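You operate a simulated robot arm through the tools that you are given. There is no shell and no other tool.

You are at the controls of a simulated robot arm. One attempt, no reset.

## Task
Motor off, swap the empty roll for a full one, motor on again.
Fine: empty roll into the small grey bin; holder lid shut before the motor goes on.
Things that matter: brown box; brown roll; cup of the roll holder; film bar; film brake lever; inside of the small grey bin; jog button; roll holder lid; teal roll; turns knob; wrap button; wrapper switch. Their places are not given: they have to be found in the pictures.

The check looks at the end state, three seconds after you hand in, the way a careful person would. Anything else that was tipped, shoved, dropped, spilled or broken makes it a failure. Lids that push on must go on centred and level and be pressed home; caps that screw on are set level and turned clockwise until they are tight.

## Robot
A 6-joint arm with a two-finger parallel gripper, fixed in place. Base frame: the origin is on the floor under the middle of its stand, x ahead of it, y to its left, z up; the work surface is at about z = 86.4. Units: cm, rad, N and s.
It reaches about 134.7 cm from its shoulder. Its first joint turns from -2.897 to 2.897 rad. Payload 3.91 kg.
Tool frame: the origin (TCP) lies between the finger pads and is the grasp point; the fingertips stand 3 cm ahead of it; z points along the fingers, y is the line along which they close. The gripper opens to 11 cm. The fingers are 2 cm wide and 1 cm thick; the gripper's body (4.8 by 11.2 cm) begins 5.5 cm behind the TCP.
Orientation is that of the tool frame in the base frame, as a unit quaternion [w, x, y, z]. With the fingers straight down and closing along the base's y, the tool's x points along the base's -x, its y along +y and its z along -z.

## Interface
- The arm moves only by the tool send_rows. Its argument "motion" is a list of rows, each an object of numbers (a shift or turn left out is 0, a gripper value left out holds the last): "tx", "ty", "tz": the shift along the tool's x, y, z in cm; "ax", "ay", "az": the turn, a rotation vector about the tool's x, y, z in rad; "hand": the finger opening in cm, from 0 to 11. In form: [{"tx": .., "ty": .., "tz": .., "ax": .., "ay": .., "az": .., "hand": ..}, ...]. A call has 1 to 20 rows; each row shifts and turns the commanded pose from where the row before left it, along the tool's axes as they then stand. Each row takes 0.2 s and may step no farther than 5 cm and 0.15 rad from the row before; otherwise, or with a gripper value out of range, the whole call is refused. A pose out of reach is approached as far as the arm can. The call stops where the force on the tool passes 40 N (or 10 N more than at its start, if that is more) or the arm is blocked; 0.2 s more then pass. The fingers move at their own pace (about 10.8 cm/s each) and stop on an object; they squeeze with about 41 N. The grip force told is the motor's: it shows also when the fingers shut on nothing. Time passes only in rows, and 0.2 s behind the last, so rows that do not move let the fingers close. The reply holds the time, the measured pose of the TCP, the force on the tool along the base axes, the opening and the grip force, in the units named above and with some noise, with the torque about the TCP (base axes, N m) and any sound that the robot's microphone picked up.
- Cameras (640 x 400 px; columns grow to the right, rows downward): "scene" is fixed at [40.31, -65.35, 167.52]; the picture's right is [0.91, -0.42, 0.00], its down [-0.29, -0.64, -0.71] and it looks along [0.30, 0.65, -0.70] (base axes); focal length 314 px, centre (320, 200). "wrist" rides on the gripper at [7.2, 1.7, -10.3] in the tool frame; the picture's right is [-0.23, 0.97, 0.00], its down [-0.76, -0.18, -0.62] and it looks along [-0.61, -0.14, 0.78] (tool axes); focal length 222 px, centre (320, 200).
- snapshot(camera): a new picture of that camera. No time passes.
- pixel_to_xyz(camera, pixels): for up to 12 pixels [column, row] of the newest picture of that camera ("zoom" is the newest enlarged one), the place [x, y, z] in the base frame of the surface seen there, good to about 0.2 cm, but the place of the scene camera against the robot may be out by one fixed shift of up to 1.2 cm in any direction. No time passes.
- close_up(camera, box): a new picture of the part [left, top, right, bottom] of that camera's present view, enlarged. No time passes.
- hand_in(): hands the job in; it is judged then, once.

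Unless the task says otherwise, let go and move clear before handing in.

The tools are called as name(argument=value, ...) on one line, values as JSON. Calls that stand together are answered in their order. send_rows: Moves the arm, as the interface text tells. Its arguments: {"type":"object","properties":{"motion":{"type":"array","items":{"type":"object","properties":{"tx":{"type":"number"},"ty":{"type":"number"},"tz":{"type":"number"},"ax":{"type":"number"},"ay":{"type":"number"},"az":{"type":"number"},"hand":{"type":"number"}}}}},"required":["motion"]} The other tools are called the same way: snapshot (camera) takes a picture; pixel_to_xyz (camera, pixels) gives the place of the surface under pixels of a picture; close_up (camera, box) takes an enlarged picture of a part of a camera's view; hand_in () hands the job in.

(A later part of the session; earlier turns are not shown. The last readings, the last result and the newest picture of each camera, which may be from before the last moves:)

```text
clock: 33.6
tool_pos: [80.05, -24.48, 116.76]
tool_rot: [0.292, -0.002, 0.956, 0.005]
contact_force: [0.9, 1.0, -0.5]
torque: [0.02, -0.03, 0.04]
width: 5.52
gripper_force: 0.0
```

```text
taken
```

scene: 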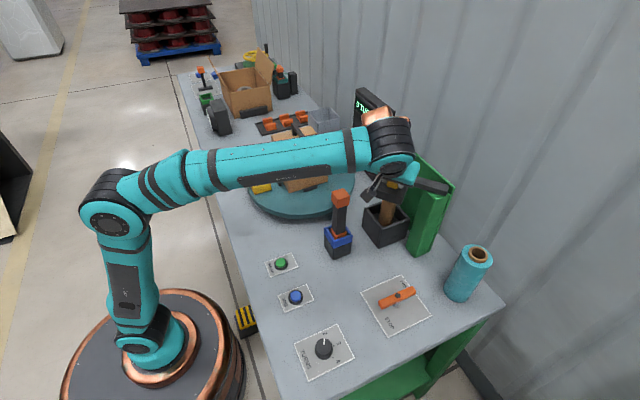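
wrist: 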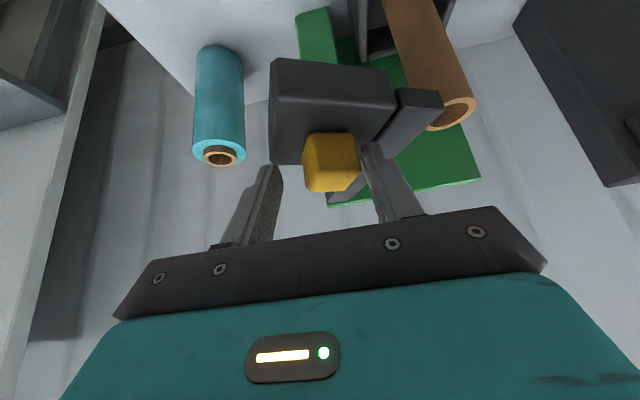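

The lid now swings freely and is about 80° open, with the brown roll's open top visible at (460,112). I'll push it about 5 cm further.

send_rows(motion=[{"ty": -0.8, "tx": -0.1, "tz": 0.07, "hand": 5.5}, {"ty": -0.8, "tx": -0.2, "tz": 0.14}, {"ty": -0.8, "tx": -0.2, "tz": 0.14}, {"ty": -0.8, "tx": -0.3, "tz": 0.2}, {"ty": -0.8, "tx": -0.3, "tz": 0.2}, {"tz": 0}])

snapshot(camera="wrist")

snapshot(camera="scene")

```text
clock: 35.0
tool_pos: [81.42, -28.39, 116.63]
tool_rot: [0.293, -0.002, 0.956, 0.006]
contact_force: [0.3, -1.0, 0.4]
torque: [0.02, -0.01, 0.03]
width: 5.51
gripper_force: 0.1
```

```text
taken
```

wrist: 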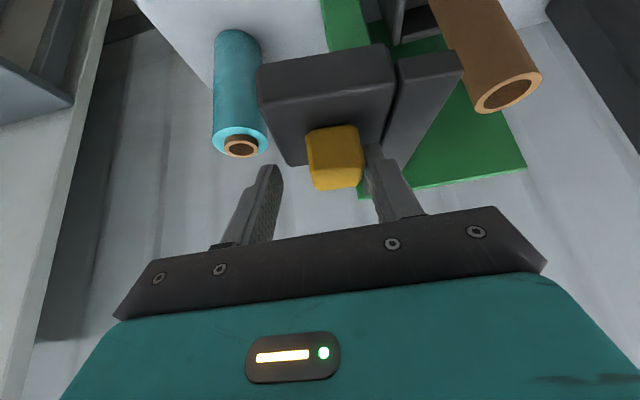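

```text
taken
```

scene: 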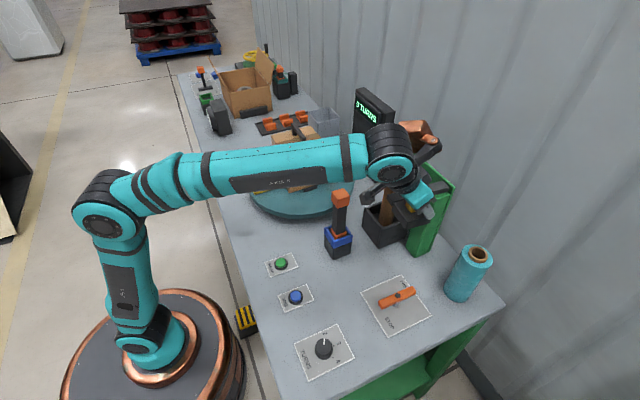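

The lid is about 100° open and clear of the roll. I'll measure where the lid, brown roll top and teal roll are now.

pixel_to_xyz(camera="wrist", pixels=[[335, 135], [335, 185], [265, 72], [385, 52], [300, 160], [370, 145], [430, 90], [455, 65], [482, 108], [536, 78], [508, 92], [490, 50]])

pixel_to_xyz(camera="wrist", pixels=[[240, 147], [222, 142], [257, 142], [240, 125], [240, 100], [236, 50], [218, 80], [256, 80]])

close_up(camera="wrist", box=[360, 0, 560, 130])

```text
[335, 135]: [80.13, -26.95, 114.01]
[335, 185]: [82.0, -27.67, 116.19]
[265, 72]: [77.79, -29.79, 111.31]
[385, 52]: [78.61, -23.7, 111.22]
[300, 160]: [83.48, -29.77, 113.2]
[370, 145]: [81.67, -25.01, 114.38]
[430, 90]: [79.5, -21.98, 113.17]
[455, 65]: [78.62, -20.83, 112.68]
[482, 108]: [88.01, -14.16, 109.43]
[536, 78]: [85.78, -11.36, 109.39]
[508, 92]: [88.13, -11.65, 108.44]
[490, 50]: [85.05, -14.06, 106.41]
```

```text
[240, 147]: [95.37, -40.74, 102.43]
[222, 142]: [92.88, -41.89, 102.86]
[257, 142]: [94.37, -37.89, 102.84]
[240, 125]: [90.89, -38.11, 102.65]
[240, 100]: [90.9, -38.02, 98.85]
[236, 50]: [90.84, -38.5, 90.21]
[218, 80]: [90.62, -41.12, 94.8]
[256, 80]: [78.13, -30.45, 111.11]
```

```text
3.08 times, centred on (460, 65) of wrist
```

zoom: 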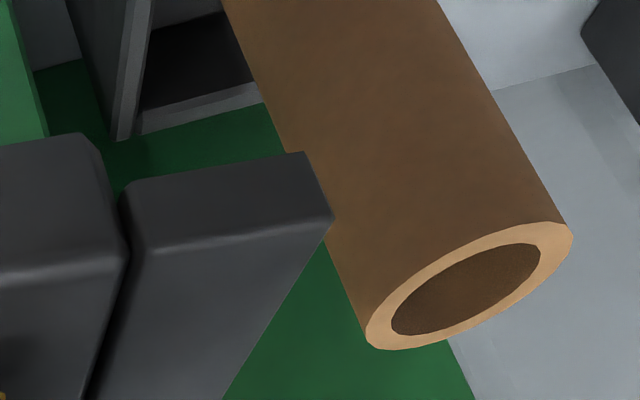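

The brown roll's top is at z 109.4 around (87,-12.8), below the lid's underside at 111.2. I'll push the lid another 3 cm for clearance, then back out along the tool.

send_rows(motion=[{"ty": -0.8, "tx": -0.2, "tz": 0.14, "hand": 5.5}, {"ty": -0.8, "tx": -0.3, "tz": 0.2}, {"ty": -0.8, "tx": -0.3, "tz": 0.2}, {"ty": -0.6, "tx": -0.3, "tz": 0.2}, {"hand": 8}, {"ty": -1, "hand": 8}, {"tz": -3}, {"tz": -4}, {"tz": -4}])

snapshot(camera="wrist")

snapshot(camera="scene")

```text
clock: 37.0
tool_pos: [76.61, -32.81, 125.36]
tool_rot: [0.292, -0.002, 0.956, 0.005]
contact_force: [-0.7, -1.2, 0.1]
torque: [0.02, 0.03, -0.01]
width: 7.99
gripper_force: 0.1
```

```text
taken
```

wrist: 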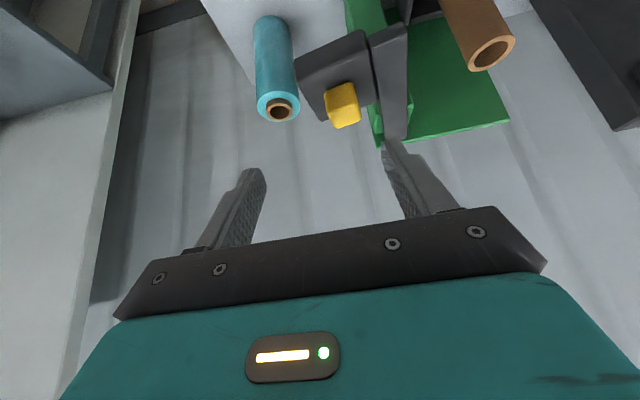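

```text
taken
```

scene: 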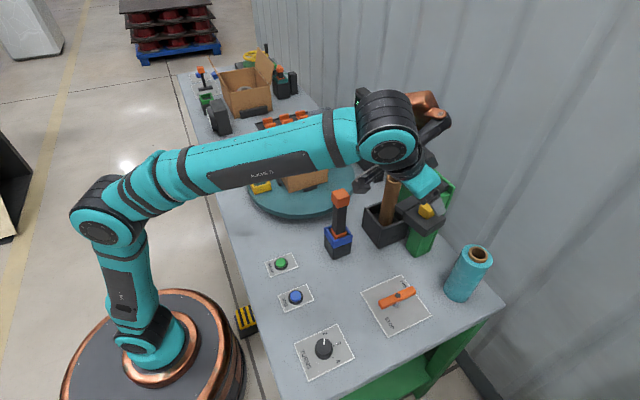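

The lid stands open and the gripper is clear. I'll move back to y = -12.8 for a look into the cup and at the roll.

send_rows(motion=[{"tz": -2, "hand": 8}, {"ty": 4.5}, {"ty": 4.5}, {"ty": 4.5}, {"ty": 4.5}, {"ty": 2}])

snapshot(camera="wrist")

close_up(camera="wrist", box=[240, 0, 440, 170])

close_up(camera="scene", box=[350, 160, 450, 260])

```text
clock: 38.5
tool_pos: [75.47, -12.98, 127.52]
tool_rot: [0.293, -0.002, 0.956, 0.006]
contact_force: [0.0, -0.1, -0.5]
torque: [0.03, 0.01, 0.0]
width: 8.0
gripper_force: 0.0
```

```text
taken
```

wrist: 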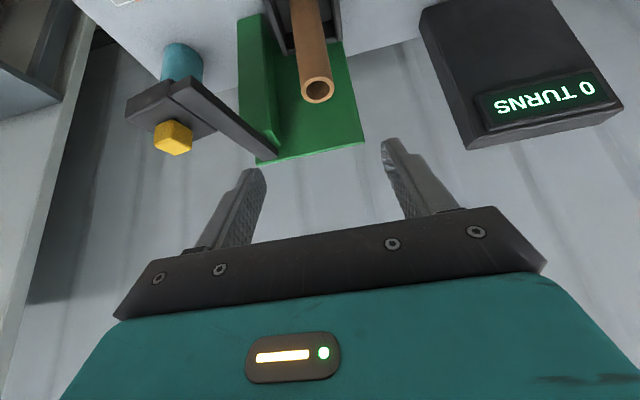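

```text
2.35 times, centred on (340, 85) of wrist
```

zoom: 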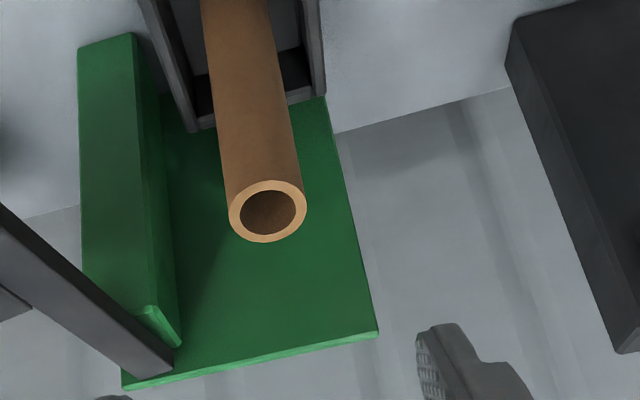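

```text
4.00 times, centred on (400, 210) of scene
```

zoom: 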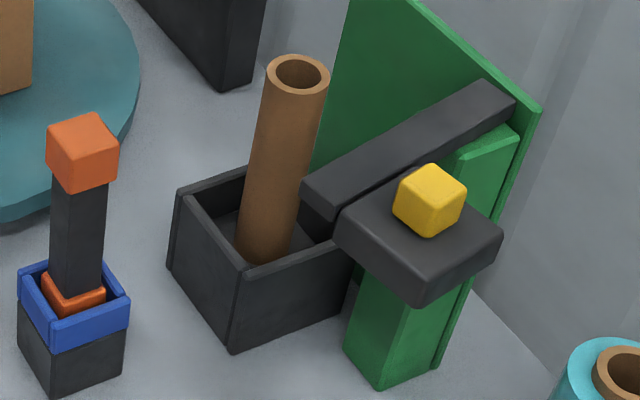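

The brown tube stands upright in the square black cup, with the lid swung aside to the right. I'll measure the tube's top and the cup's rim.

pixel_to_xyz(camera="zoom", pixels=[[272, 85], [325, 90], [298, 62], [300, 94], [265, 245], [290, 240], [180, 193], [240, 270], [345, 245], [235, 320], [215, 230], [330, 210]])

pixel_to_xyz(camera="wrist", pixels=[[303, 92], [331, 92], [317, 102], [315, 79], [313, 60], [310, 30], [298, 60], [327, 60], [205, 115], [170, 90]])

```text
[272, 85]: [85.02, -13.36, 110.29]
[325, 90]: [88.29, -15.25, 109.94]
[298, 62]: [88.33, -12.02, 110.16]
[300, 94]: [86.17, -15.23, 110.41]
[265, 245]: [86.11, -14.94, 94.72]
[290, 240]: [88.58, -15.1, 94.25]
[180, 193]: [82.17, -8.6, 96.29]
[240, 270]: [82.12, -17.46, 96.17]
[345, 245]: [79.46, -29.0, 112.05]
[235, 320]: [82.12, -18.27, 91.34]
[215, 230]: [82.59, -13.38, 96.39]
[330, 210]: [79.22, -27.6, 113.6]
```

```text
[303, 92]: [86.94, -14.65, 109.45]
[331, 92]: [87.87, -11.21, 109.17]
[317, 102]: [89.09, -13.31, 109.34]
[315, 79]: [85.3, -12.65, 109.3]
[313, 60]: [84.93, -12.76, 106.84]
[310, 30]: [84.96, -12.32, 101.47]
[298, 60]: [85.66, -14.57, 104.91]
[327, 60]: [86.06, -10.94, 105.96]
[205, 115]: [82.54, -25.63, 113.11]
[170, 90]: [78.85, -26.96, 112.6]
```

The brown tube is about 4 cm wide, centred at (87.0,-12.85), top z 109.4; the cup rim is near z 95.3. To avoid the film bar I'll approach from front-left (yaw -30°) with the tool tilted 60°. I'll set that orientation now at a safe height.

send_rows(motion=[{"ax": 0.073, "az": 0.1075, "hand": 8}, {"ax": 0.073, "az": 0.1075}, {"ax": 0.073, "az": 0.1075}, {"ax": 0.073, "az": 0.1075}, {"ay": -0.15}, {"ay": -0.15}, {"ay": -0.15}])

snapshot(camera="wrist")

snapshot(camera="scene")

```text
clock: 40.0
tool_pos: [75.59, -12.54, 127.37]
tool_rot: [0.481, 0.221, 0.839, -0.123]
contact_force: [-0.5, 0.5, -0.5]
torque: [0.0, -0.02, -0.02]
width: 7.99
gripper_force: 0.0
```

```text
taken
```

wrist: 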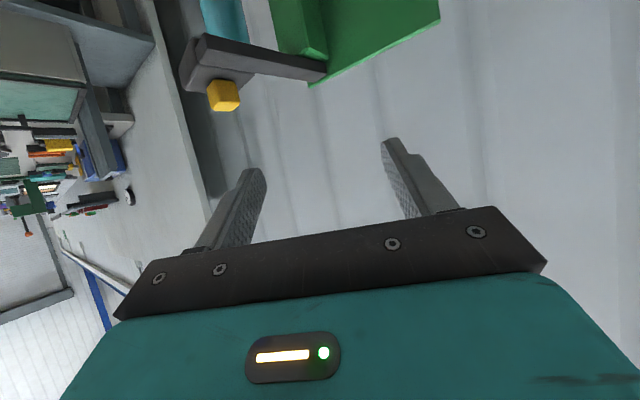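

```text
taken
```

scene: 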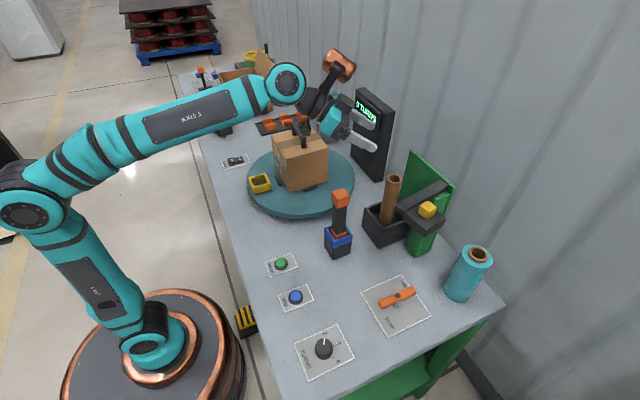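

The tool's axes are as wanted; I'll yaw a bit further (to about -44°) to keep the hand well away from the film bar. Then I'll descend to a pre-grasp 9 cm back from the tube.

send_rows(motion=[{"ax": 0.112, "az": 0.0657, "hand": 8}, {"ax": 0.112, "az": 0.0657}, {"tx": 2.918, "ty": 1.544, "tz": 1.863}, {"tx": 2.918, "ty": 1.544, "tz": 1.863}, {"tx": 2.918, "ty": 1.544, "tz": 1.863}, {"tx": 2.918, "ty": 1.544, "tz": 1.863}, {"tx": 2.918, "ty": 1.544, "tz": 1.863}, {"tz": 0}])

snapshot(camera="wrist")

snapshot(camera="scene")

```text
clock: 41.9
tool_pos: [81.13, -7.56, 110.47]
tool_rot: [0.46, 0.328, 0.804, -0.185]
contact_force: [-0.6, 0.4, -0.7]
torque: [0.01, 0.0, -0.02]
width: 8.0
gripper_force: 0.1
```

```text
taken
```

wrist: 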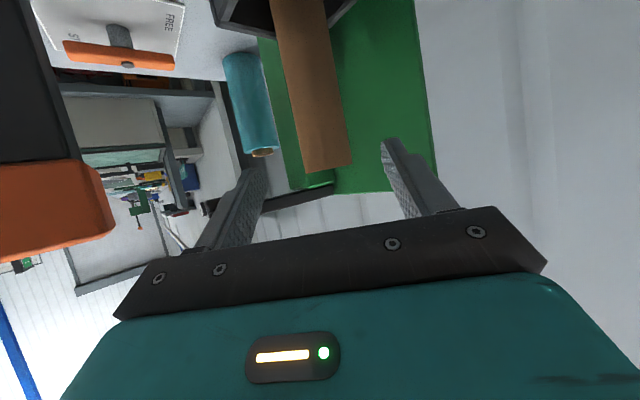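

```text
taken
```

scene: 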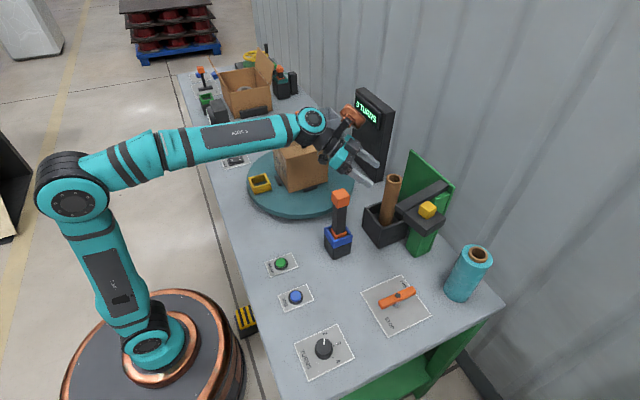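

The tube (325,165) lies between the open fingers, and the film bar's top is at left (50,210). I'll measure both before advancing.

pixel_to_xyz(camera="wrist", pixels=[[50, 210], [100, 190], [95, 225], [310, 150], [338, 148], [304, 168], [348, 163], [310, 80], [325, 160]])

close_up(camera="scene", box=[290, 110, 450, 250])

```text
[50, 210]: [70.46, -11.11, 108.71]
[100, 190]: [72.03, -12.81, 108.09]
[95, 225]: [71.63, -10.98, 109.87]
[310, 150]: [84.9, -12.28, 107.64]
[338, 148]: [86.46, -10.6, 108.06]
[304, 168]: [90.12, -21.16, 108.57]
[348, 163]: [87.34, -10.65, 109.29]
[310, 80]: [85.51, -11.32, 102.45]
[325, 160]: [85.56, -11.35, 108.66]
```

```text
2.86 times, centred on (370, 180) of scene
```

zoom: 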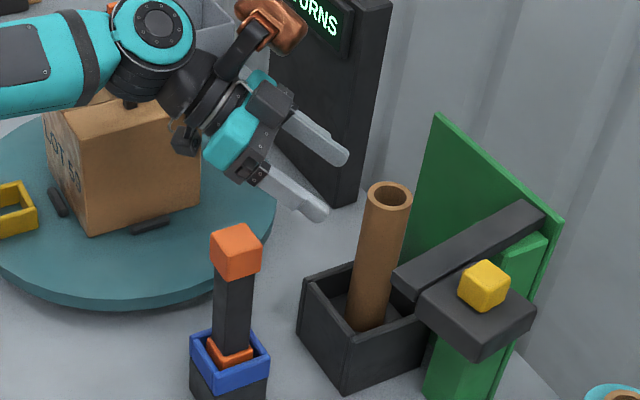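

The measured tube surface agrees with a centre at (87.0,-12.85). I'll advance 9.3 cm along the tool in small steps and close on the tube.

send_rows(motion=[{"tz": 3, "tx": 0.15, "ty": 0.15, "hand": 8}, {"tz": 3, "tx": 0.14, "ty": 0.14}, {"tz": 2}, {"tz": 1.3}, {"tz": 0}])

snapshot(camera="wrist")

close_up(camera="scene", box=[290, 110, 450, 250])

```text
clock: 43.0
tool_pos: [87.08, -12.73, 105.54]
tool_rot: [0.461, 0.329, 0.804, -0.185]
contact_force: [0.3, 0.1, -0.7]
torque: [-0.04, -0.02, -0.02]
width: 8.01
gripper_force: 0.0
```

```text
taken
```

wrist: 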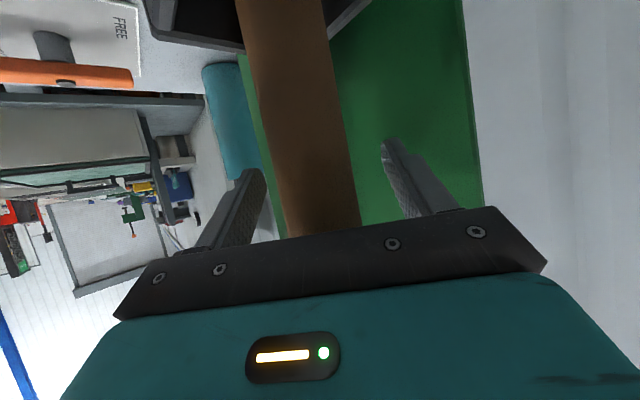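

```text
2.86 times, centred on (370, 180) of scene
```

zoom: 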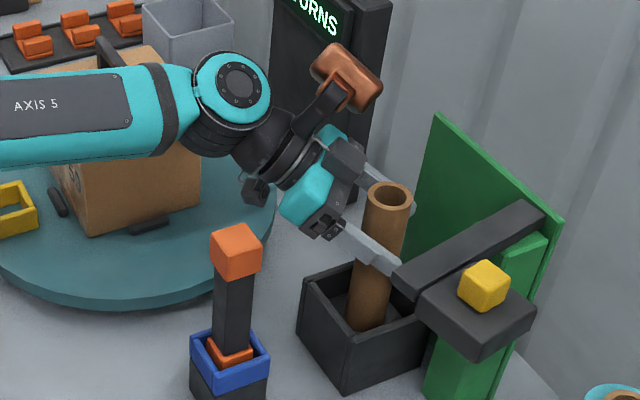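

The tube is between the pads at the TCP, with the arm well clear of the film bar. I'll close and then lift a little to check the hold.

send_rows(motion=[{"hand": 2}, {"hand": 2}, {"hand": 2}, {"hand": 2}])

snapshot(camera="wrist")

```text
clock: 44.0
tool_pos: [87.07, -12.74, 105.55]
tool_rot: [0.46, 0.329, 0.803, -0.185]
contact_force: [-0.6, -1.0, -0.5]
torque: [0.01, 0.0, 0.0]
width: 4.19
gripper_force: 41.0
```

```text
taken
```

wrist: 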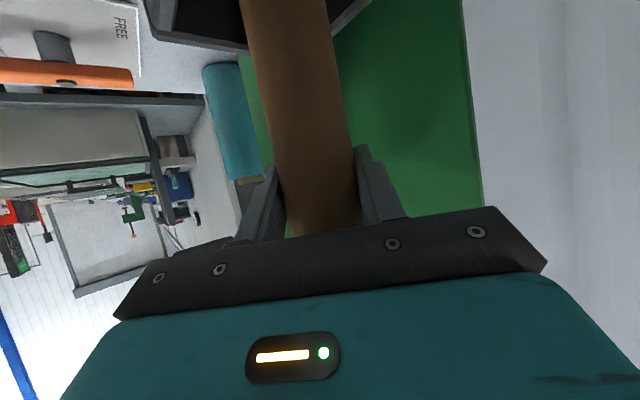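

The tube is held (4.19 cm, 41 N). I'll lift straight up 6 cm first and look.

send_rows(motion=[{"tx": -0.86, "tz": -0.505, "hand": 2}, {"tx": -1.72, "tz": -1.01}, {"tx": -1.72, "tz": -1.01}, {"tx": -0.86, "tz": -0.505}])

close_up(camera="scene", box=[310, 110, 470, 250])

```text
clock: 45.0
tool_pos: [87.06, -12.7, 111.48]
tool_rot: [0.461, 0.328, 0.804, -0.184]
contact_force: [0.8, 0.0, -1.1]
torque: [0.0, 0.03, -0.01]
width: 4.18
gripper_force: 40.6
```

```text
2.86 times, centred on (390, 180) of scene
```

zoom: 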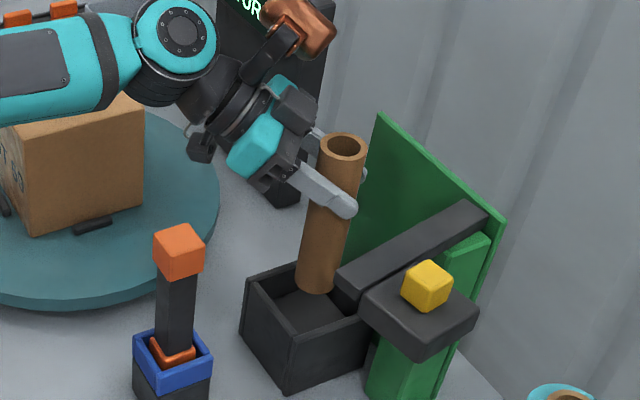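

The tube rises with the gripper. I'll lift another 7 cm, then check the tube's lower end and the cup.

send_rows(motion=[{"tx": -2.15, "tz": -1.26, "hand": 2}, {"tx": -2.15, "tz": -1.26}, {"tx": -1.72, "tz": -1.01}, {"tz": 0}])

snapshot(camera="scene")

close_up(camera="scene", box=[340, 120, 440, 260])

```text
clock: 46.0
tool_pos: [87.2, -12.8, 118.3]
tool_rot: [0.46, 0.328, 0.804, -0.184]
contact_force: [-0.2, -0.7, -1.2]
torque: [-0.01, -0.01, -0.02]
width: 4.21
gripper_force: 40.9
```

```text
taken
```

scene: 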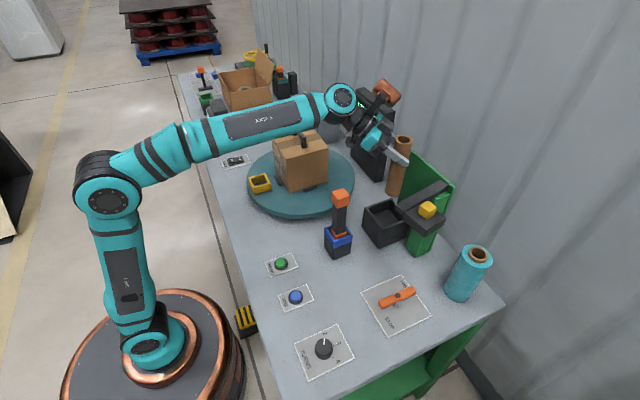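

```text
2.86 times, centred on (390, 190) of scene
```

zoom: 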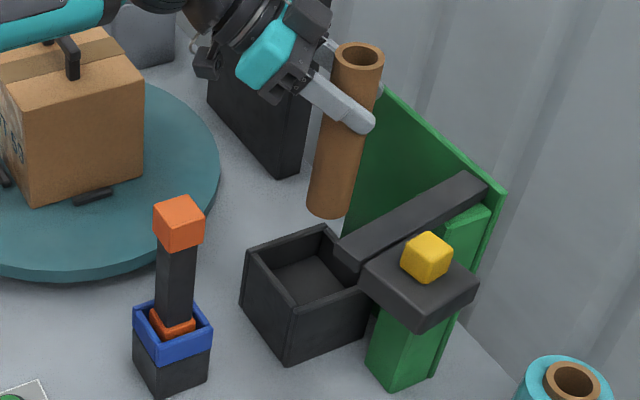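

The tube is out and the empty cup is visible at zoom (305,290). I'll measure the tube's bottom and the cup's floor and rim corners.

pixel_to_xyz(camera="zoom", pixels=[[330, 205], [332, 214], [300, 270], [285, 260], [320, 285], [247, 252], [290, 308], [322, 229], [262, 256], [300, 295], [318, 240], [360, 60]])

pixel_to_xyz(camera="scene", pixels=[[372, 110], [355, 100], [393, 110], [365, 150], [328, 145], [327, 180], [276, 140], [300, 160], [303, 137], [345, 190], [336, 197]])

close_up(camera="scene", box=[360, 190, 420, 250])

```text
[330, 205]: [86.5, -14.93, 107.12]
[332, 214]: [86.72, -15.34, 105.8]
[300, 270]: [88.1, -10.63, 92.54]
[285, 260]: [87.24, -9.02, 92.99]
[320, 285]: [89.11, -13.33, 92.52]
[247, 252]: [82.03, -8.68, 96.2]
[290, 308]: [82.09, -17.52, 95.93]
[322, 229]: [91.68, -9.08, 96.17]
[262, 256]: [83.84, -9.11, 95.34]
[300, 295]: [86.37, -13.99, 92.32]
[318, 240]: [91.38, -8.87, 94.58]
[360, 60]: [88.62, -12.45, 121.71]
```

```text
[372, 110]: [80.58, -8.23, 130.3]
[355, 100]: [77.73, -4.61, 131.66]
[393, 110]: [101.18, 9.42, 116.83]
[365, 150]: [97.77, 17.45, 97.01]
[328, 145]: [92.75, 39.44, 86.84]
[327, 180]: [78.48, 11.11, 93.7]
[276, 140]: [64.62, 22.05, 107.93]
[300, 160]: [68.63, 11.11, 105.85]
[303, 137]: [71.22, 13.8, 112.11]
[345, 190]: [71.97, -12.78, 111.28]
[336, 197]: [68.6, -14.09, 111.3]
```

```text
6.67 times, centred on (390, 220) of scene
```

zoom: 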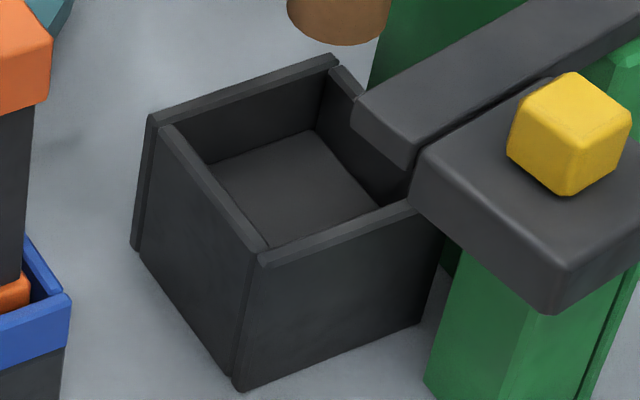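

The cup's floor is at about z 91.5 and its rim at 95.2, so the tube is 17.9 cm long with its bottom now near z 104.3. I'll measure the cup's inner corners more exactly for the later insertion.

pixel_to_xyz(camera="zoom", pixels=[[156, 122], [330, 62], [262, 252], [400, 208], [212, 168], [312, 134], [275, 240], [376, 206], [290, 190], [320, 170], [180, 145], [240, 220]])

pixel_to_xyz(camera="zoom", pixels=[[200, 320], [190, 260], [330, 330], [300, 290], [250, 92], [320, 100], [250, 125], [370, 160], [365, 175], [345, 85], [200, 185], [280, 258]])

```text
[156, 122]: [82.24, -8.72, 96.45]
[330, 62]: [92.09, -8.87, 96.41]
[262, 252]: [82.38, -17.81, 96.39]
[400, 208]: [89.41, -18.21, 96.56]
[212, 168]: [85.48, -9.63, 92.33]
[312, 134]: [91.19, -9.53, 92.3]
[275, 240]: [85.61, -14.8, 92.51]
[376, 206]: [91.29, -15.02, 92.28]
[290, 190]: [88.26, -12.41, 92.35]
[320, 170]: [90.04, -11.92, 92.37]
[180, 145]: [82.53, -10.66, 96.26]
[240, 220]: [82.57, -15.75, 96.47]
```

```text
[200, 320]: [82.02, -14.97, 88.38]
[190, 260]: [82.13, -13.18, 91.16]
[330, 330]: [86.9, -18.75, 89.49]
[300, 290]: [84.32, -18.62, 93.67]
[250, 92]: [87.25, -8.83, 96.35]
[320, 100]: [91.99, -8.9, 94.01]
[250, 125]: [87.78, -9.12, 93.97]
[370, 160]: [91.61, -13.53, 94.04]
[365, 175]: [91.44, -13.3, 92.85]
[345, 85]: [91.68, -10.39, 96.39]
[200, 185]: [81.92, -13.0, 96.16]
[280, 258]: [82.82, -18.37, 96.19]
```

The cup's inside spans about 8.7 cm and is centred near (86.9,-12.7). Now I'll raise the tube a bit more and carry it toward +y, turning the yaw from -44° as I go.

send_rows(motion=[{"tx": -3.02, "tz": -1.77, "hand": 2}, {"tx": 1.477, "ty": 3.016, "tz": -2.519, "ax": -0.1034, "az": -0.0606}, {"tx": 1.283, "ty": 3.345, "tz": -2.188, "ax": -0.1034, "az": -0.0606}, {"tx": 1.071, "ty": 3.626, "tz": -1.826, "ax": -0.1034, "az": -0.0606}, {"tx": 0.846, "ty": 3.852, "tz": -1.443, "ax": -0.1034, "az": -0.0606}, {"tx": 0.606, "ty": 4.025, "tz": -1.034, "ax": -0.1034, "az": -0.0606}])

snapshot(camera="scene")

```text
clock: 47.5
tool_pos: [87.28, 8.33, 121.75]
tool_rot: [0.497, 0.076, 0.864, -0.041]
contact_force: [0.4, 0.5, -0.4]
torque: [-0.02, 0.01, 0.02]
width: 4.19
gripper_force: 41.3
```

```text
taken
```

scene: 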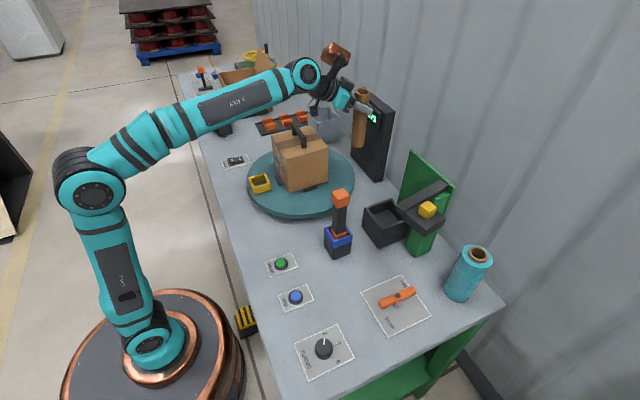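

The tube is held steady and vertical at (87.3,8.3,121.8), passing between the box and the tower. I'll carry on to y = 29.

send_rows(motion=[{"tx": 0.358, "ty": 4.14, "tz": -0.61, "ax": -0.1034, "az": -0.0606, "hand": 2}, {"tx": 0.104, "ty": 4.195, "tz": -0.177, "ax": -0.1034, "az": -0.0606}, {"tx": -0.152, "ty": 4.189, "tz": 0.259, "ax": -0.1034, "az": -0.0606}, {"tx": -0.401, "ty": 4.124, "tz": 0.684, "ax": -0.1034, "az": -0.0606}, {"tx": -0.649, "ty": 3.999, "tz": 1.106, "ax": -0.1034, "az": -0.0606}])

snapshot(camera="scene")

snapshot(camera="wrist")

close_up(camera="scene", box=[270, 60, 390, 160])

```text
clock: 48.6
tool_pos: [87.29, 29.3, 121.86]
tool_rot: [0.488, -0.182, 0.847, 0.107]
contact_force: [0.3, -0.3, -0.4]
torque: [0.01, 0.01, 0.01]
width: 4.19
gripper_force: 40.8
```

```text
taken
```

scene: 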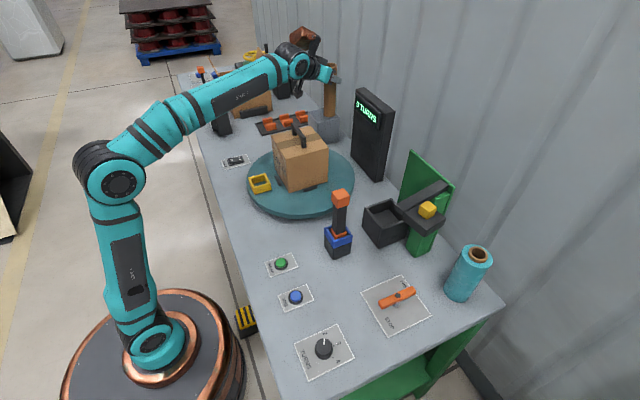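

```text
taken
```

wrist: 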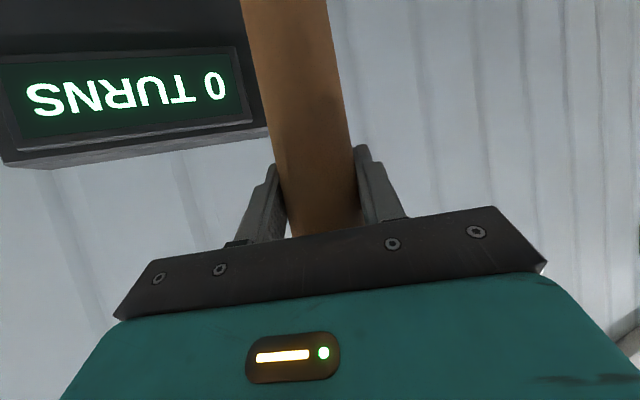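

```text
4.00 times, centred on (330, 110) of scene
```

zoom: 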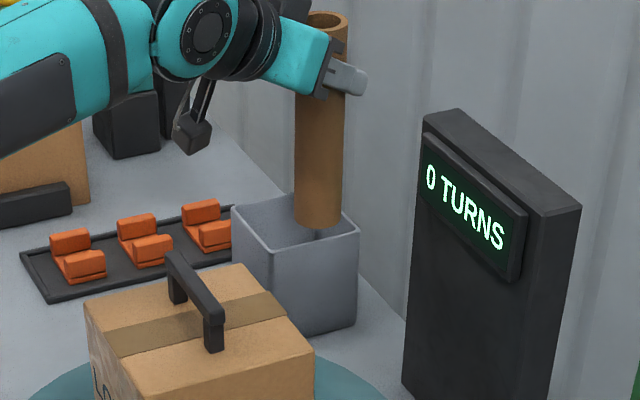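

The tube hangs just in front of the bin, whose rim is visible at zoom (232,208)–(360,232). I'll measure the rim corners and the tower.

pixel_to_xyz(camera="zoom", pixels=[[234, 209], [274, 249], [358, 233], [255, 230], [320, 241], [280, 230], [265, 290], [310, 290], [345, 205], [350, 280], [318, 220], [245, 235]])

pixel_to_xyz(camera="scene", pixels=[[356, 95], [373, 130], [392, 118], [370, 165], [358, 150], [386, 172]])

close_up(camera="scene", box=[300, 90, 360, 150])

```text
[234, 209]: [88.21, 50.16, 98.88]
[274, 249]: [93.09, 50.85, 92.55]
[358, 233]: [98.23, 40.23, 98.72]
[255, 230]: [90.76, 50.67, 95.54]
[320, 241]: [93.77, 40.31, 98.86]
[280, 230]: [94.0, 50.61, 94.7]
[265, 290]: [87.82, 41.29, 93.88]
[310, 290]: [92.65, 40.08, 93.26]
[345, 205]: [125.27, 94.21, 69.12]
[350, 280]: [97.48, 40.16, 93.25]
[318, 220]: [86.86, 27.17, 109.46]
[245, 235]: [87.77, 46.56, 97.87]
```

```text
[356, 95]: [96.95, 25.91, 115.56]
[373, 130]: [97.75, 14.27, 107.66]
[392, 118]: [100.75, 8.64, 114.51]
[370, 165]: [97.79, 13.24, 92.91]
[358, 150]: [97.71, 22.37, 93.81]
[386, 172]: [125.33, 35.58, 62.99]
```

```text
6.67 times, centred on (330, 120) of scene
```

zoom: 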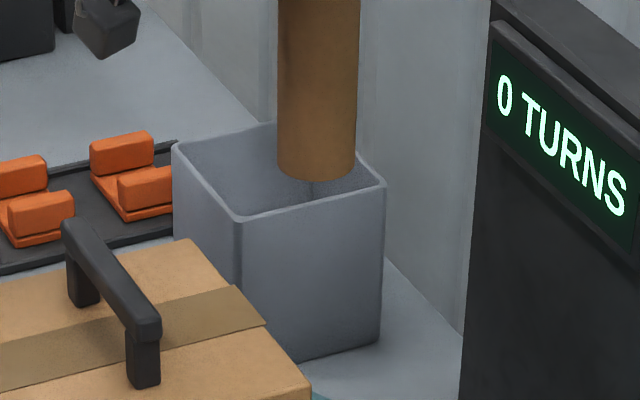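

The bin spans about x 87.5–98.1 and y 41–52 in the robot frame, so its centre is near (92.8,46.4) with the rim at z 98. I'll carry the tube above its centre.

send_rows(motion=[{"tx": -0.378, "ty": 2.656, "tz": 2.58, "hand": 2}, {"tx": -0.378, "ty": 2.656, "tz": 2.58}, {"tx": -0.378, "ty": 2.656, "tz": 2.58}, {"tx": -0.378, "ty": 2.656, "tz": 2.58}, {"tx": -0.378, "ty": 2.656, "tz": 2.58}, {"tz": 0}])

close_up(camera="scene", box=[270, 60, 370, 150])

snapshot(camera="wrist")

```text
clock: 50.0
tool_pos: [93.14, 46.46, 116.77]
tool_rot: [0.487, -0.181, 0.848, 0.107]
contact_force: [-0.4, 0.0, -1.7]
torque: [0.03, 0.03, -0.01]
width: 4.2
gripper_force: 40.7
```

```text
4.44 times, centred on (320, 105) of scene
```

zoom: 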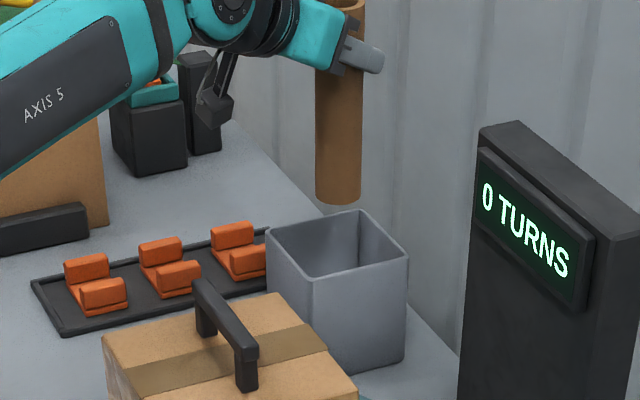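

```text
taken
```

wrist: 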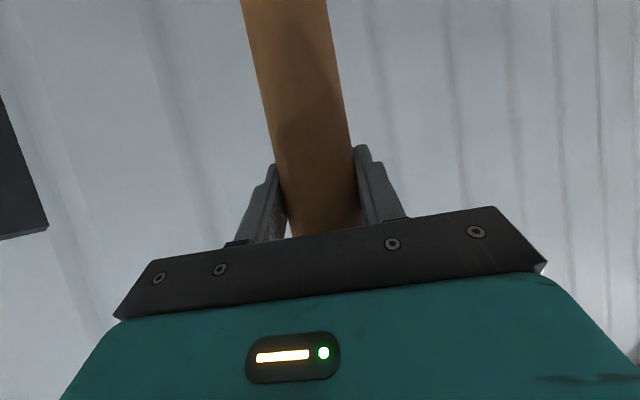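

The tube's bottom at zoom (338,200) is above the bin, but I want to check the centring with measured points before lowering.

pixel_to_xyz(camera="zoom", pixels=[[338, 195], [320, 180], [358, 180], [338, 150], [270, 230], [362, 212], [405, 258], [313, 280], [335, 220], [385, 236], [290, 258], [360, 272]])

pixel_to_xyz(camera="wrist", pixels=[[300, 100], [310, 160], [280, 40], [320, 190]])

close_up(camera="scene", box=[320, 95, 370, 150])

```text
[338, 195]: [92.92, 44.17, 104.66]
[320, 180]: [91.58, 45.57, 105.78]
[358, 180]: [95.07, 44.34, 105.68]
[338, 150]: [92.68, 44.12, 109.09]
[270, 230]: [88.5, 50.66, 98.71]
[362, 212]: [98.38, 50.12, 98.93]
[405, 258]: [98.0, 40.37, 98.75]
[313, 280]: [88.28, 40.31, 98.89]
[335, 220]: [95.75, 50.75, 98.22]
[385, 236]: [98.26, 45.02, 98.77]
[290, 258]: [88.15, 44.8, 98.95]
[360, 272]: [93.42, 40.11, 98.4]
```

```text
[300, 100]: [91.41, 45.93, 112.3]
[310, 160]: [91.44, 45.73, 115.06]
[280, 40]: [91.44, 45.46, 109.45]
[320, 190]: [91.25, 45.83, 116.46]
```

```text
7.27 times, centred on (345, 122) of scene
```

zoom: 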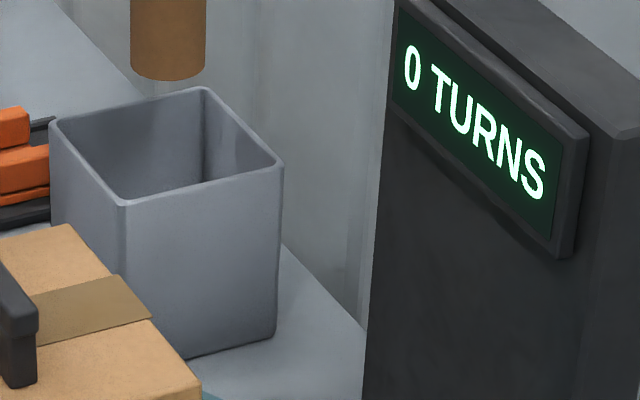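

The tube's axis is within about 0.5 cm of the bin's centre. I'll correct slightly and lower it most of the way into the bin.

send_rows(motion=[{"tx": 0.289, "ty": -0.289, "tz": -0.492, "hand": 2}, {"tx": 2.585, "tz": 1.516}, {"tx": 2.585, "tz": 1.516}, {"tx": 2.585, "tz": 1.516}, {"tx": 1.72, "tz": 1.01}, {"tx": 0.86, "tz": 0.505}, {"tx": 0.86, "tz": 0.505}, {"tz": 0}])

close_up(camera="scene", box=[270, 60, 370, 150])

```text
clock: 51.9
tool_pos: [92.52, 45.82, 103.93]
tool_rot: [0.487, -0.182, 0.848, 0.107]
contact_force: [-0.2, -0.7, -1.0]
torque: [-0.03, -0.02, 0.01]
width: 4.15
gripper_force: 40.6
```

```text
4.44 times, centred on (320, 105) of scene
```

zoom: 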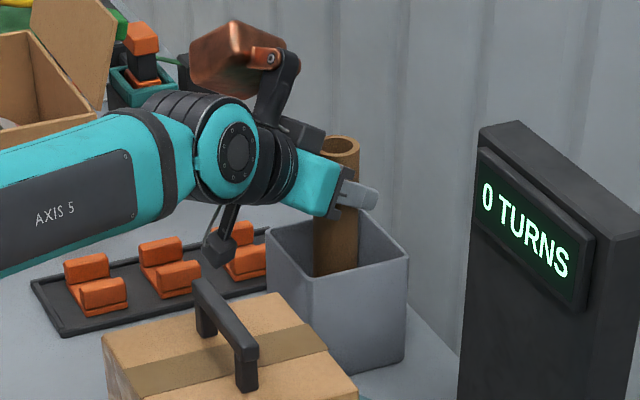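

The tube is well inside the bin with its bottom near z 90. I'll lower in half-centimetre steps until it touches.

send_rows(motion=[{"tx": 0.43, "tz": 0.253, "hand": 2}, {"tx": 0.43, "tz": 0.253}, {"tx": 0.43, "tz": 0.253}, {"tx": 0.26, "tz": 0.152}])

```text
clock: 52.9
tool_pos: [92.68, 45.84, 102.36]
tool_rot: [0.487, -0.182, 0.847, 0.107]
contact_force: [-0.6, -0.1, -0.9]
torque: [-0.01, 0.01, 0.01]
width: 4.15
gripper_force: 41.4
```

No contact yet, with the bottom near z 88.3. I'll go down a little more in small steps.

send_rows(motion=[{"tx": 0.26, "tz": 0.152, "hand": 2}, {"tx": 0.26, "tz": 0.152}, {"tx": 0.26, "tz": 0.152}, {"tz": 0}])

close_up(camera="scene", box=[290, 80, 350, 140])

```text
clock: 53.9
tool_pos: [92.44, 45.99, 101.41]
tool_rot: [0.487, -0.182, 0.847, 0.107]
contact_force: [-0.6, -0.2, -0.3]
torque: [0.01, 0.02, 0.01]
width: 4.17
gripper_force: 41.5
```

```text
6.67 times, centred on (320, 110) of scene
```

zoom: 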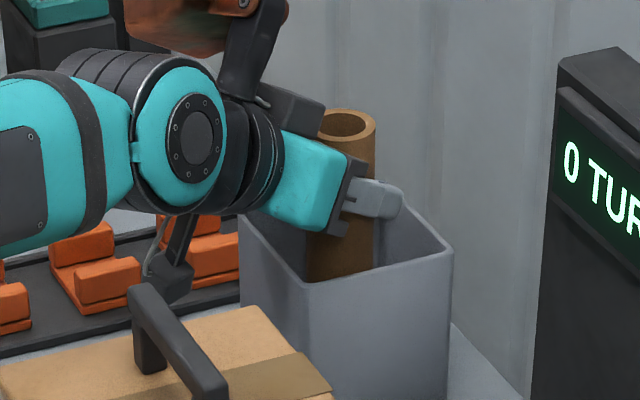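

The tube's bottom is about half a centimetre above the bin floor at most. I'll open the fingers and see how it stands.

send_rows(motion=[{"hand": 5}, {"hand": 7.5}, {"hand": 7.5}, {"hand": 7.5}])

snapshot(camera="wrist")

close_up(camera="scene", box=[290, 80, 350, 140])

```text
clock: 54.9
tool_pos: [92.59, 45.89, 101.35]
tool_rot: [0.487, -0.181, 0.848, 0.106]
contact_force: [0.6, 0.0, 0.0]
torque: [0.02, -0.01, 0.0]
width: 7.5
gripper_force: 0.1
```

```text
taken
```

wrist: 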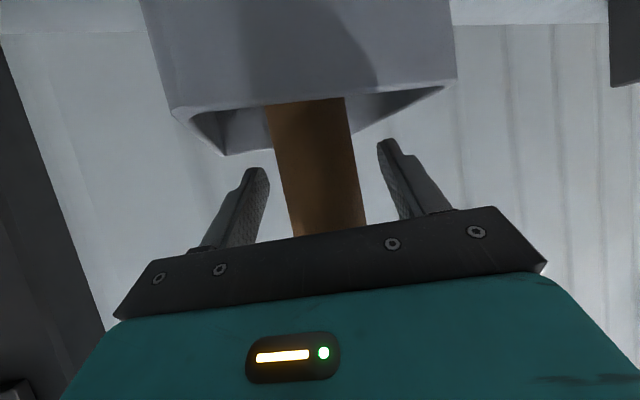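

```text
6.67 times, centred on (320, 110) of scene
```

zoom: 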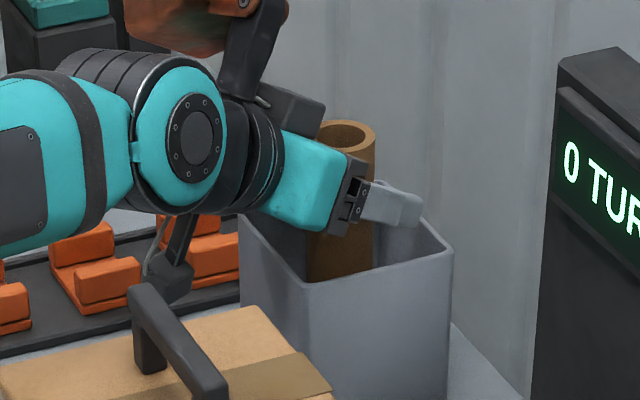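

The tube stands on its own in the bin. I'll back out along the tool and then rise.

send_rows(motion=[{"tz": -1, "hand": 8}, {"tz": -3}, {"tz": -3}, {"tz": -3}, {"tz": -3}, {"tx": -2.585, "tz": -1.516}, {"tx": -2.585, "tz": -1.516}, {"tx": -2.585, "tz": -1.516}, {"tx": -2.585, "tz": -1.516}])

snapshot(camera="scene")

close_up(camera="scene", box=[280, 75, 370, 150])

```text
clock: 56.9
tool_pos: [82.33, 41.03, 119.97]
tool_rot: [0.487, -0.182, 0.848, 0.106]
contact_force: [0.2, -0.7, -0.1]
torque: [-0.02, -0.02, -0.02]
width: 8.0
gripper_force: 0.0
```

```text
taken
```

scene: 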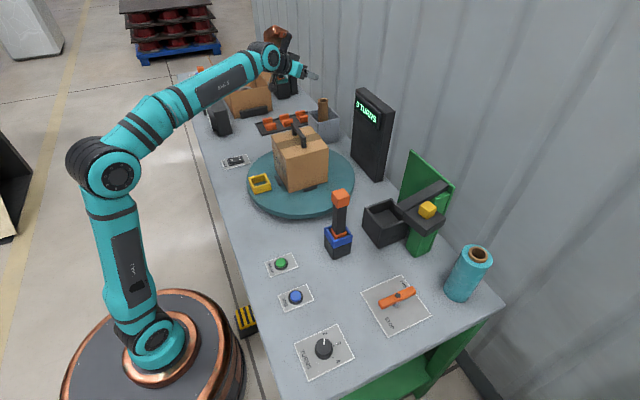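

```text
5.33 times, centred on (325, 112) of scene
```

zoom: 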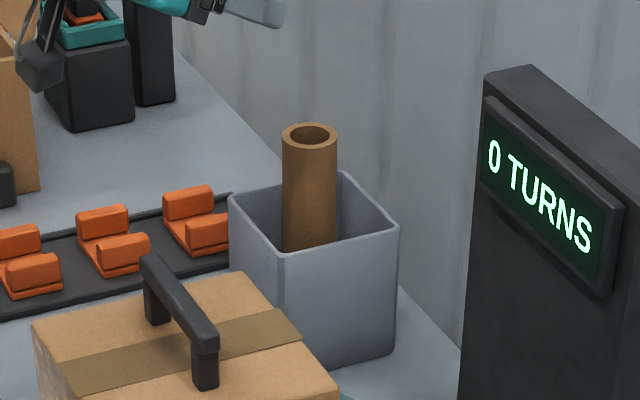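

The empty roll stands in the bin and nothing else was disturbed. Next I'll return toward the holder with a downward tilt to view the empty cup and the teal roll with the wrist camera.

send_rows(motion=[{"ay": 0.15, "hand": 11}, {"ay": 0.15}, {"ay": 0.15}, {"ax": 0.0804, "az": 0.118}, {"ax": 0.0804, "az": 0.118}, {"ax": 0.0804, "az": 0.118}, {"tx": 0.546, "ty": -4.25, "tz": -0.975}, {"tx": 0.546, "ty": -4.25, "tz": -0.975}, {"tx": 0.546, "ty": -4.25, "tz": -0.975}, {"tx": 0.546, "ty": -4.25, "tz": -0.975}, {"tx": 0.546, "ty": -4.25, "tz": -0.975}, {"tx": 0.546, "ty": -4.25, "tz": -0.975}, {"tx": 0.546, "ty": -4.25, "tz": -0.975}, {"tx": 0.546, "ty": -4.25, "tz": -0.975}, {"tx": 0.546, "ty": -4.25, "tz": -0.975}, {"tx": 0.546, "ty": -4.25, "tz": -0.975}, {"tx": 0.546, "ty": -4.25, "tz": -0.975}, {"tx": 0.546, "ty": -4.25, "tz": -0.975}])

snapshot(camera="wrist")

snapshot(camera="scene")

```text
clock: 60.6
tool_pos: [70.32, -9.67, 126.2]
tool_rot: [0.291, 0.002, 0.957, 0.001]
contact_force: [0.3, 0.9, -0.7]
torque: [-0.01, 0.0, -0.03]
width: 11.01
gripper_force: 0.0
```

```text
taken
```

wrist: 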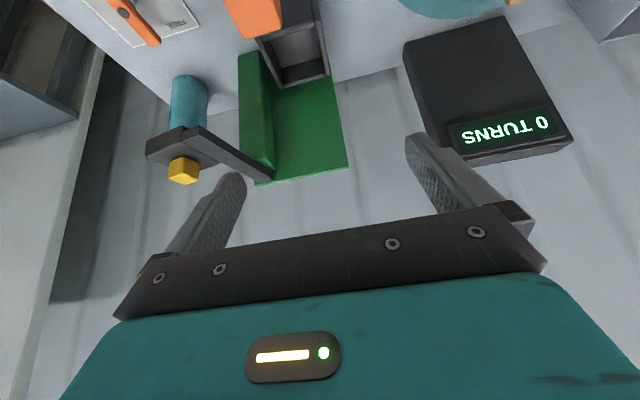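

```text
taken
```

scene: 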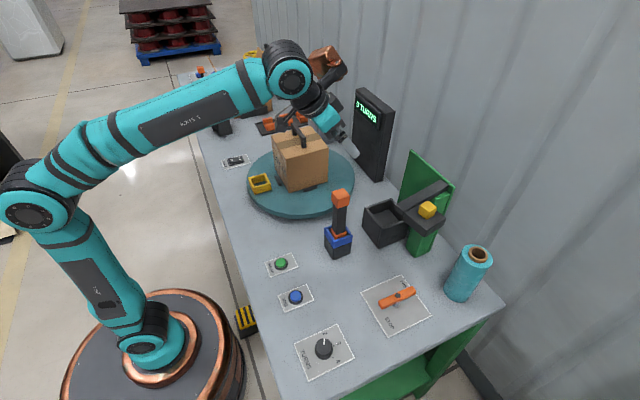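

The cup is at the top of the picture (290,40). I'll tilt back 0.3 rad to bring it nearer the centre.

send_rows(motion=[{"ay": 0.15, "hand": 11}, {"ay": 0.15}, {"ty": -2, "tz": 0}])

snapshot(camera="wrist")

close_up(camera="wrist", box=[240, 60, 380, 200])

```text
clock: 61.5
tool_pos: [70.03, -11.69, 125.9]
tool_rot: [0.146, 0.003, 0.989, 0.001]
contact_force: [-0.3, 0.4, -0.3]
torque: [0.01, 0.03, -0.01]
width: 11.0
gripper_force: 0.2
```

```text
taken
```

wrist: 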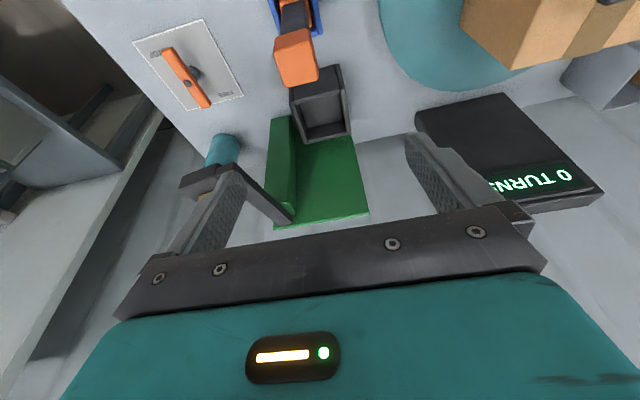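

```text
2.86 times, centred on (310, 130) of wrist
```

zoom: 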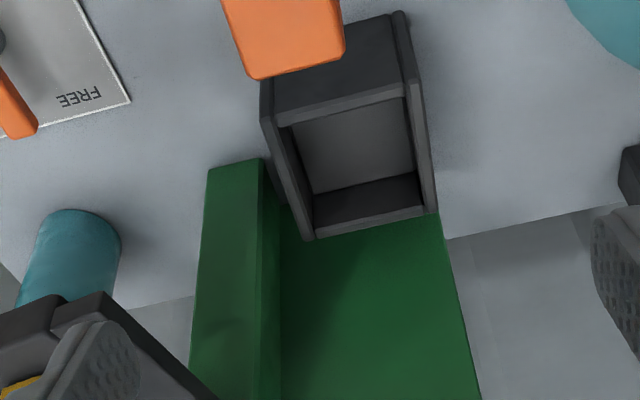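

The empty cup is now well visible at zoom (350,150). I'll measure its floor corners, inner walls and rim.

pixel_to_xyz(camera="zoom", pixels=[[355, 150], [300, 130], [405, 105], [316, 192], [410, 175], [290, 165], [418, 140], [350, 107], [365, 225], [310, 236], [430, 210], [408, 60]])

pixel_to_xyz(camera="zoom", pixels=[[275, 120], [272, 105], [400, 20], [425, 195], [300, 220], [340, 112], [385, 100], [335, 228], [400, 215], [283, 150], [295, 190], [412, 110]])

```text
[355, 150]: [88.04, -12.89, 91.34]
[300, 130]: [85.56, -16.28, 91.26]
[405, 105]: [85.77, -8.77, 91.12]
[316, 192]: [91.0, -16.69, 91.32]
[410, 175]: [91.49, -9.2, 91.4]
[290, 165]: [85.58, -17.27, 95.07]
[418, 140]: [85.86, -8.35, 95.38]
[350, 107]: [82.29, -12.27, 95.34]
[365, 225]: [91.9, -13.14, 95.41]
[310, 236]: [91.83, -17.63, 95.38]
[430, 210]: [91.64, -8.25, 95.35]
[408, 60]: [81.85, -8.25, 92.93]
```

```text
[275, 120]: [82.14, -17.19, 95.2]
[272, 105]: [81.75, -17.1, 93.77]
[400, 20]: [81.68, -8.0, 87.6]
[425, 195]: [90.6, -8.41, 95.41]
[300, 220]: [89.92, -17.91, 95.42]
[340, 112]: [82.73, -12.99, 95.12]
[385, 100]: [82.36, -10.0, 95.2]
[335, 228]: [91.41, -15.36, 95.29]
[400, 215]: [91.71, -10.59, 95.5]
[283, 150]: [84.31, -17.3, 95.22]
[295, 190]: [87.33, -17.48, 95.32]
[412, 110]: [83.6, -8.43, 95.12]
```

The cup's inside is centred at (87.0,-12.9), with about 8.5 cm clear width, floor z 91.3 and rim z 95.3. Now I'll measure the opened lid and the teal roll in the scene view.

close_up(camera="scene", box=[370, 170, 510, 320])

pixel_to_xyz(camera="zoom", pixels=[[140, 80], [205, 30], [135, 105], [195, 160], [240, 120], [165, 75], [415, 220], [455, 210], [440, 175], [480, 190], [430, 200], [520, 205]])

```text
2.67 times, centred on (440, 245) of scene
```

zoom: 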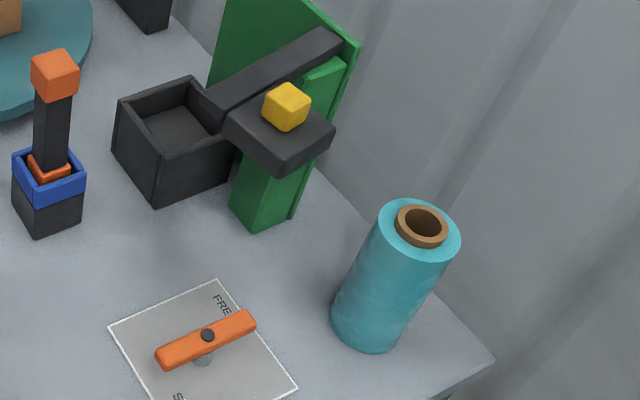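

```text
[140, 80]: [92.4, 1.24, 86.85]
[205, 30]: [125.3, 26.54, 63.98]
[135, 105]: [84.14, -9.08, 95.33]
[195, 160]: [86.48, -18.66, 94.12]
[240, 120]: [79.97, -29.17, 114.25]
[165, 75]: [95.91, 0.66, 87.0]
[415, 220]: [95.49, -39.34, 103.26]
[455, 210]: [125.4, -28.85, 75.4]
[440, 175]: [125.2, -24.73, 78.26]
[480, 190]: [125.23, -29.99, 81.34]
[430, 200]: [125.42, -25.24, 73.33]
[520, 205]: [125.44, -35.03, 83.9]
```

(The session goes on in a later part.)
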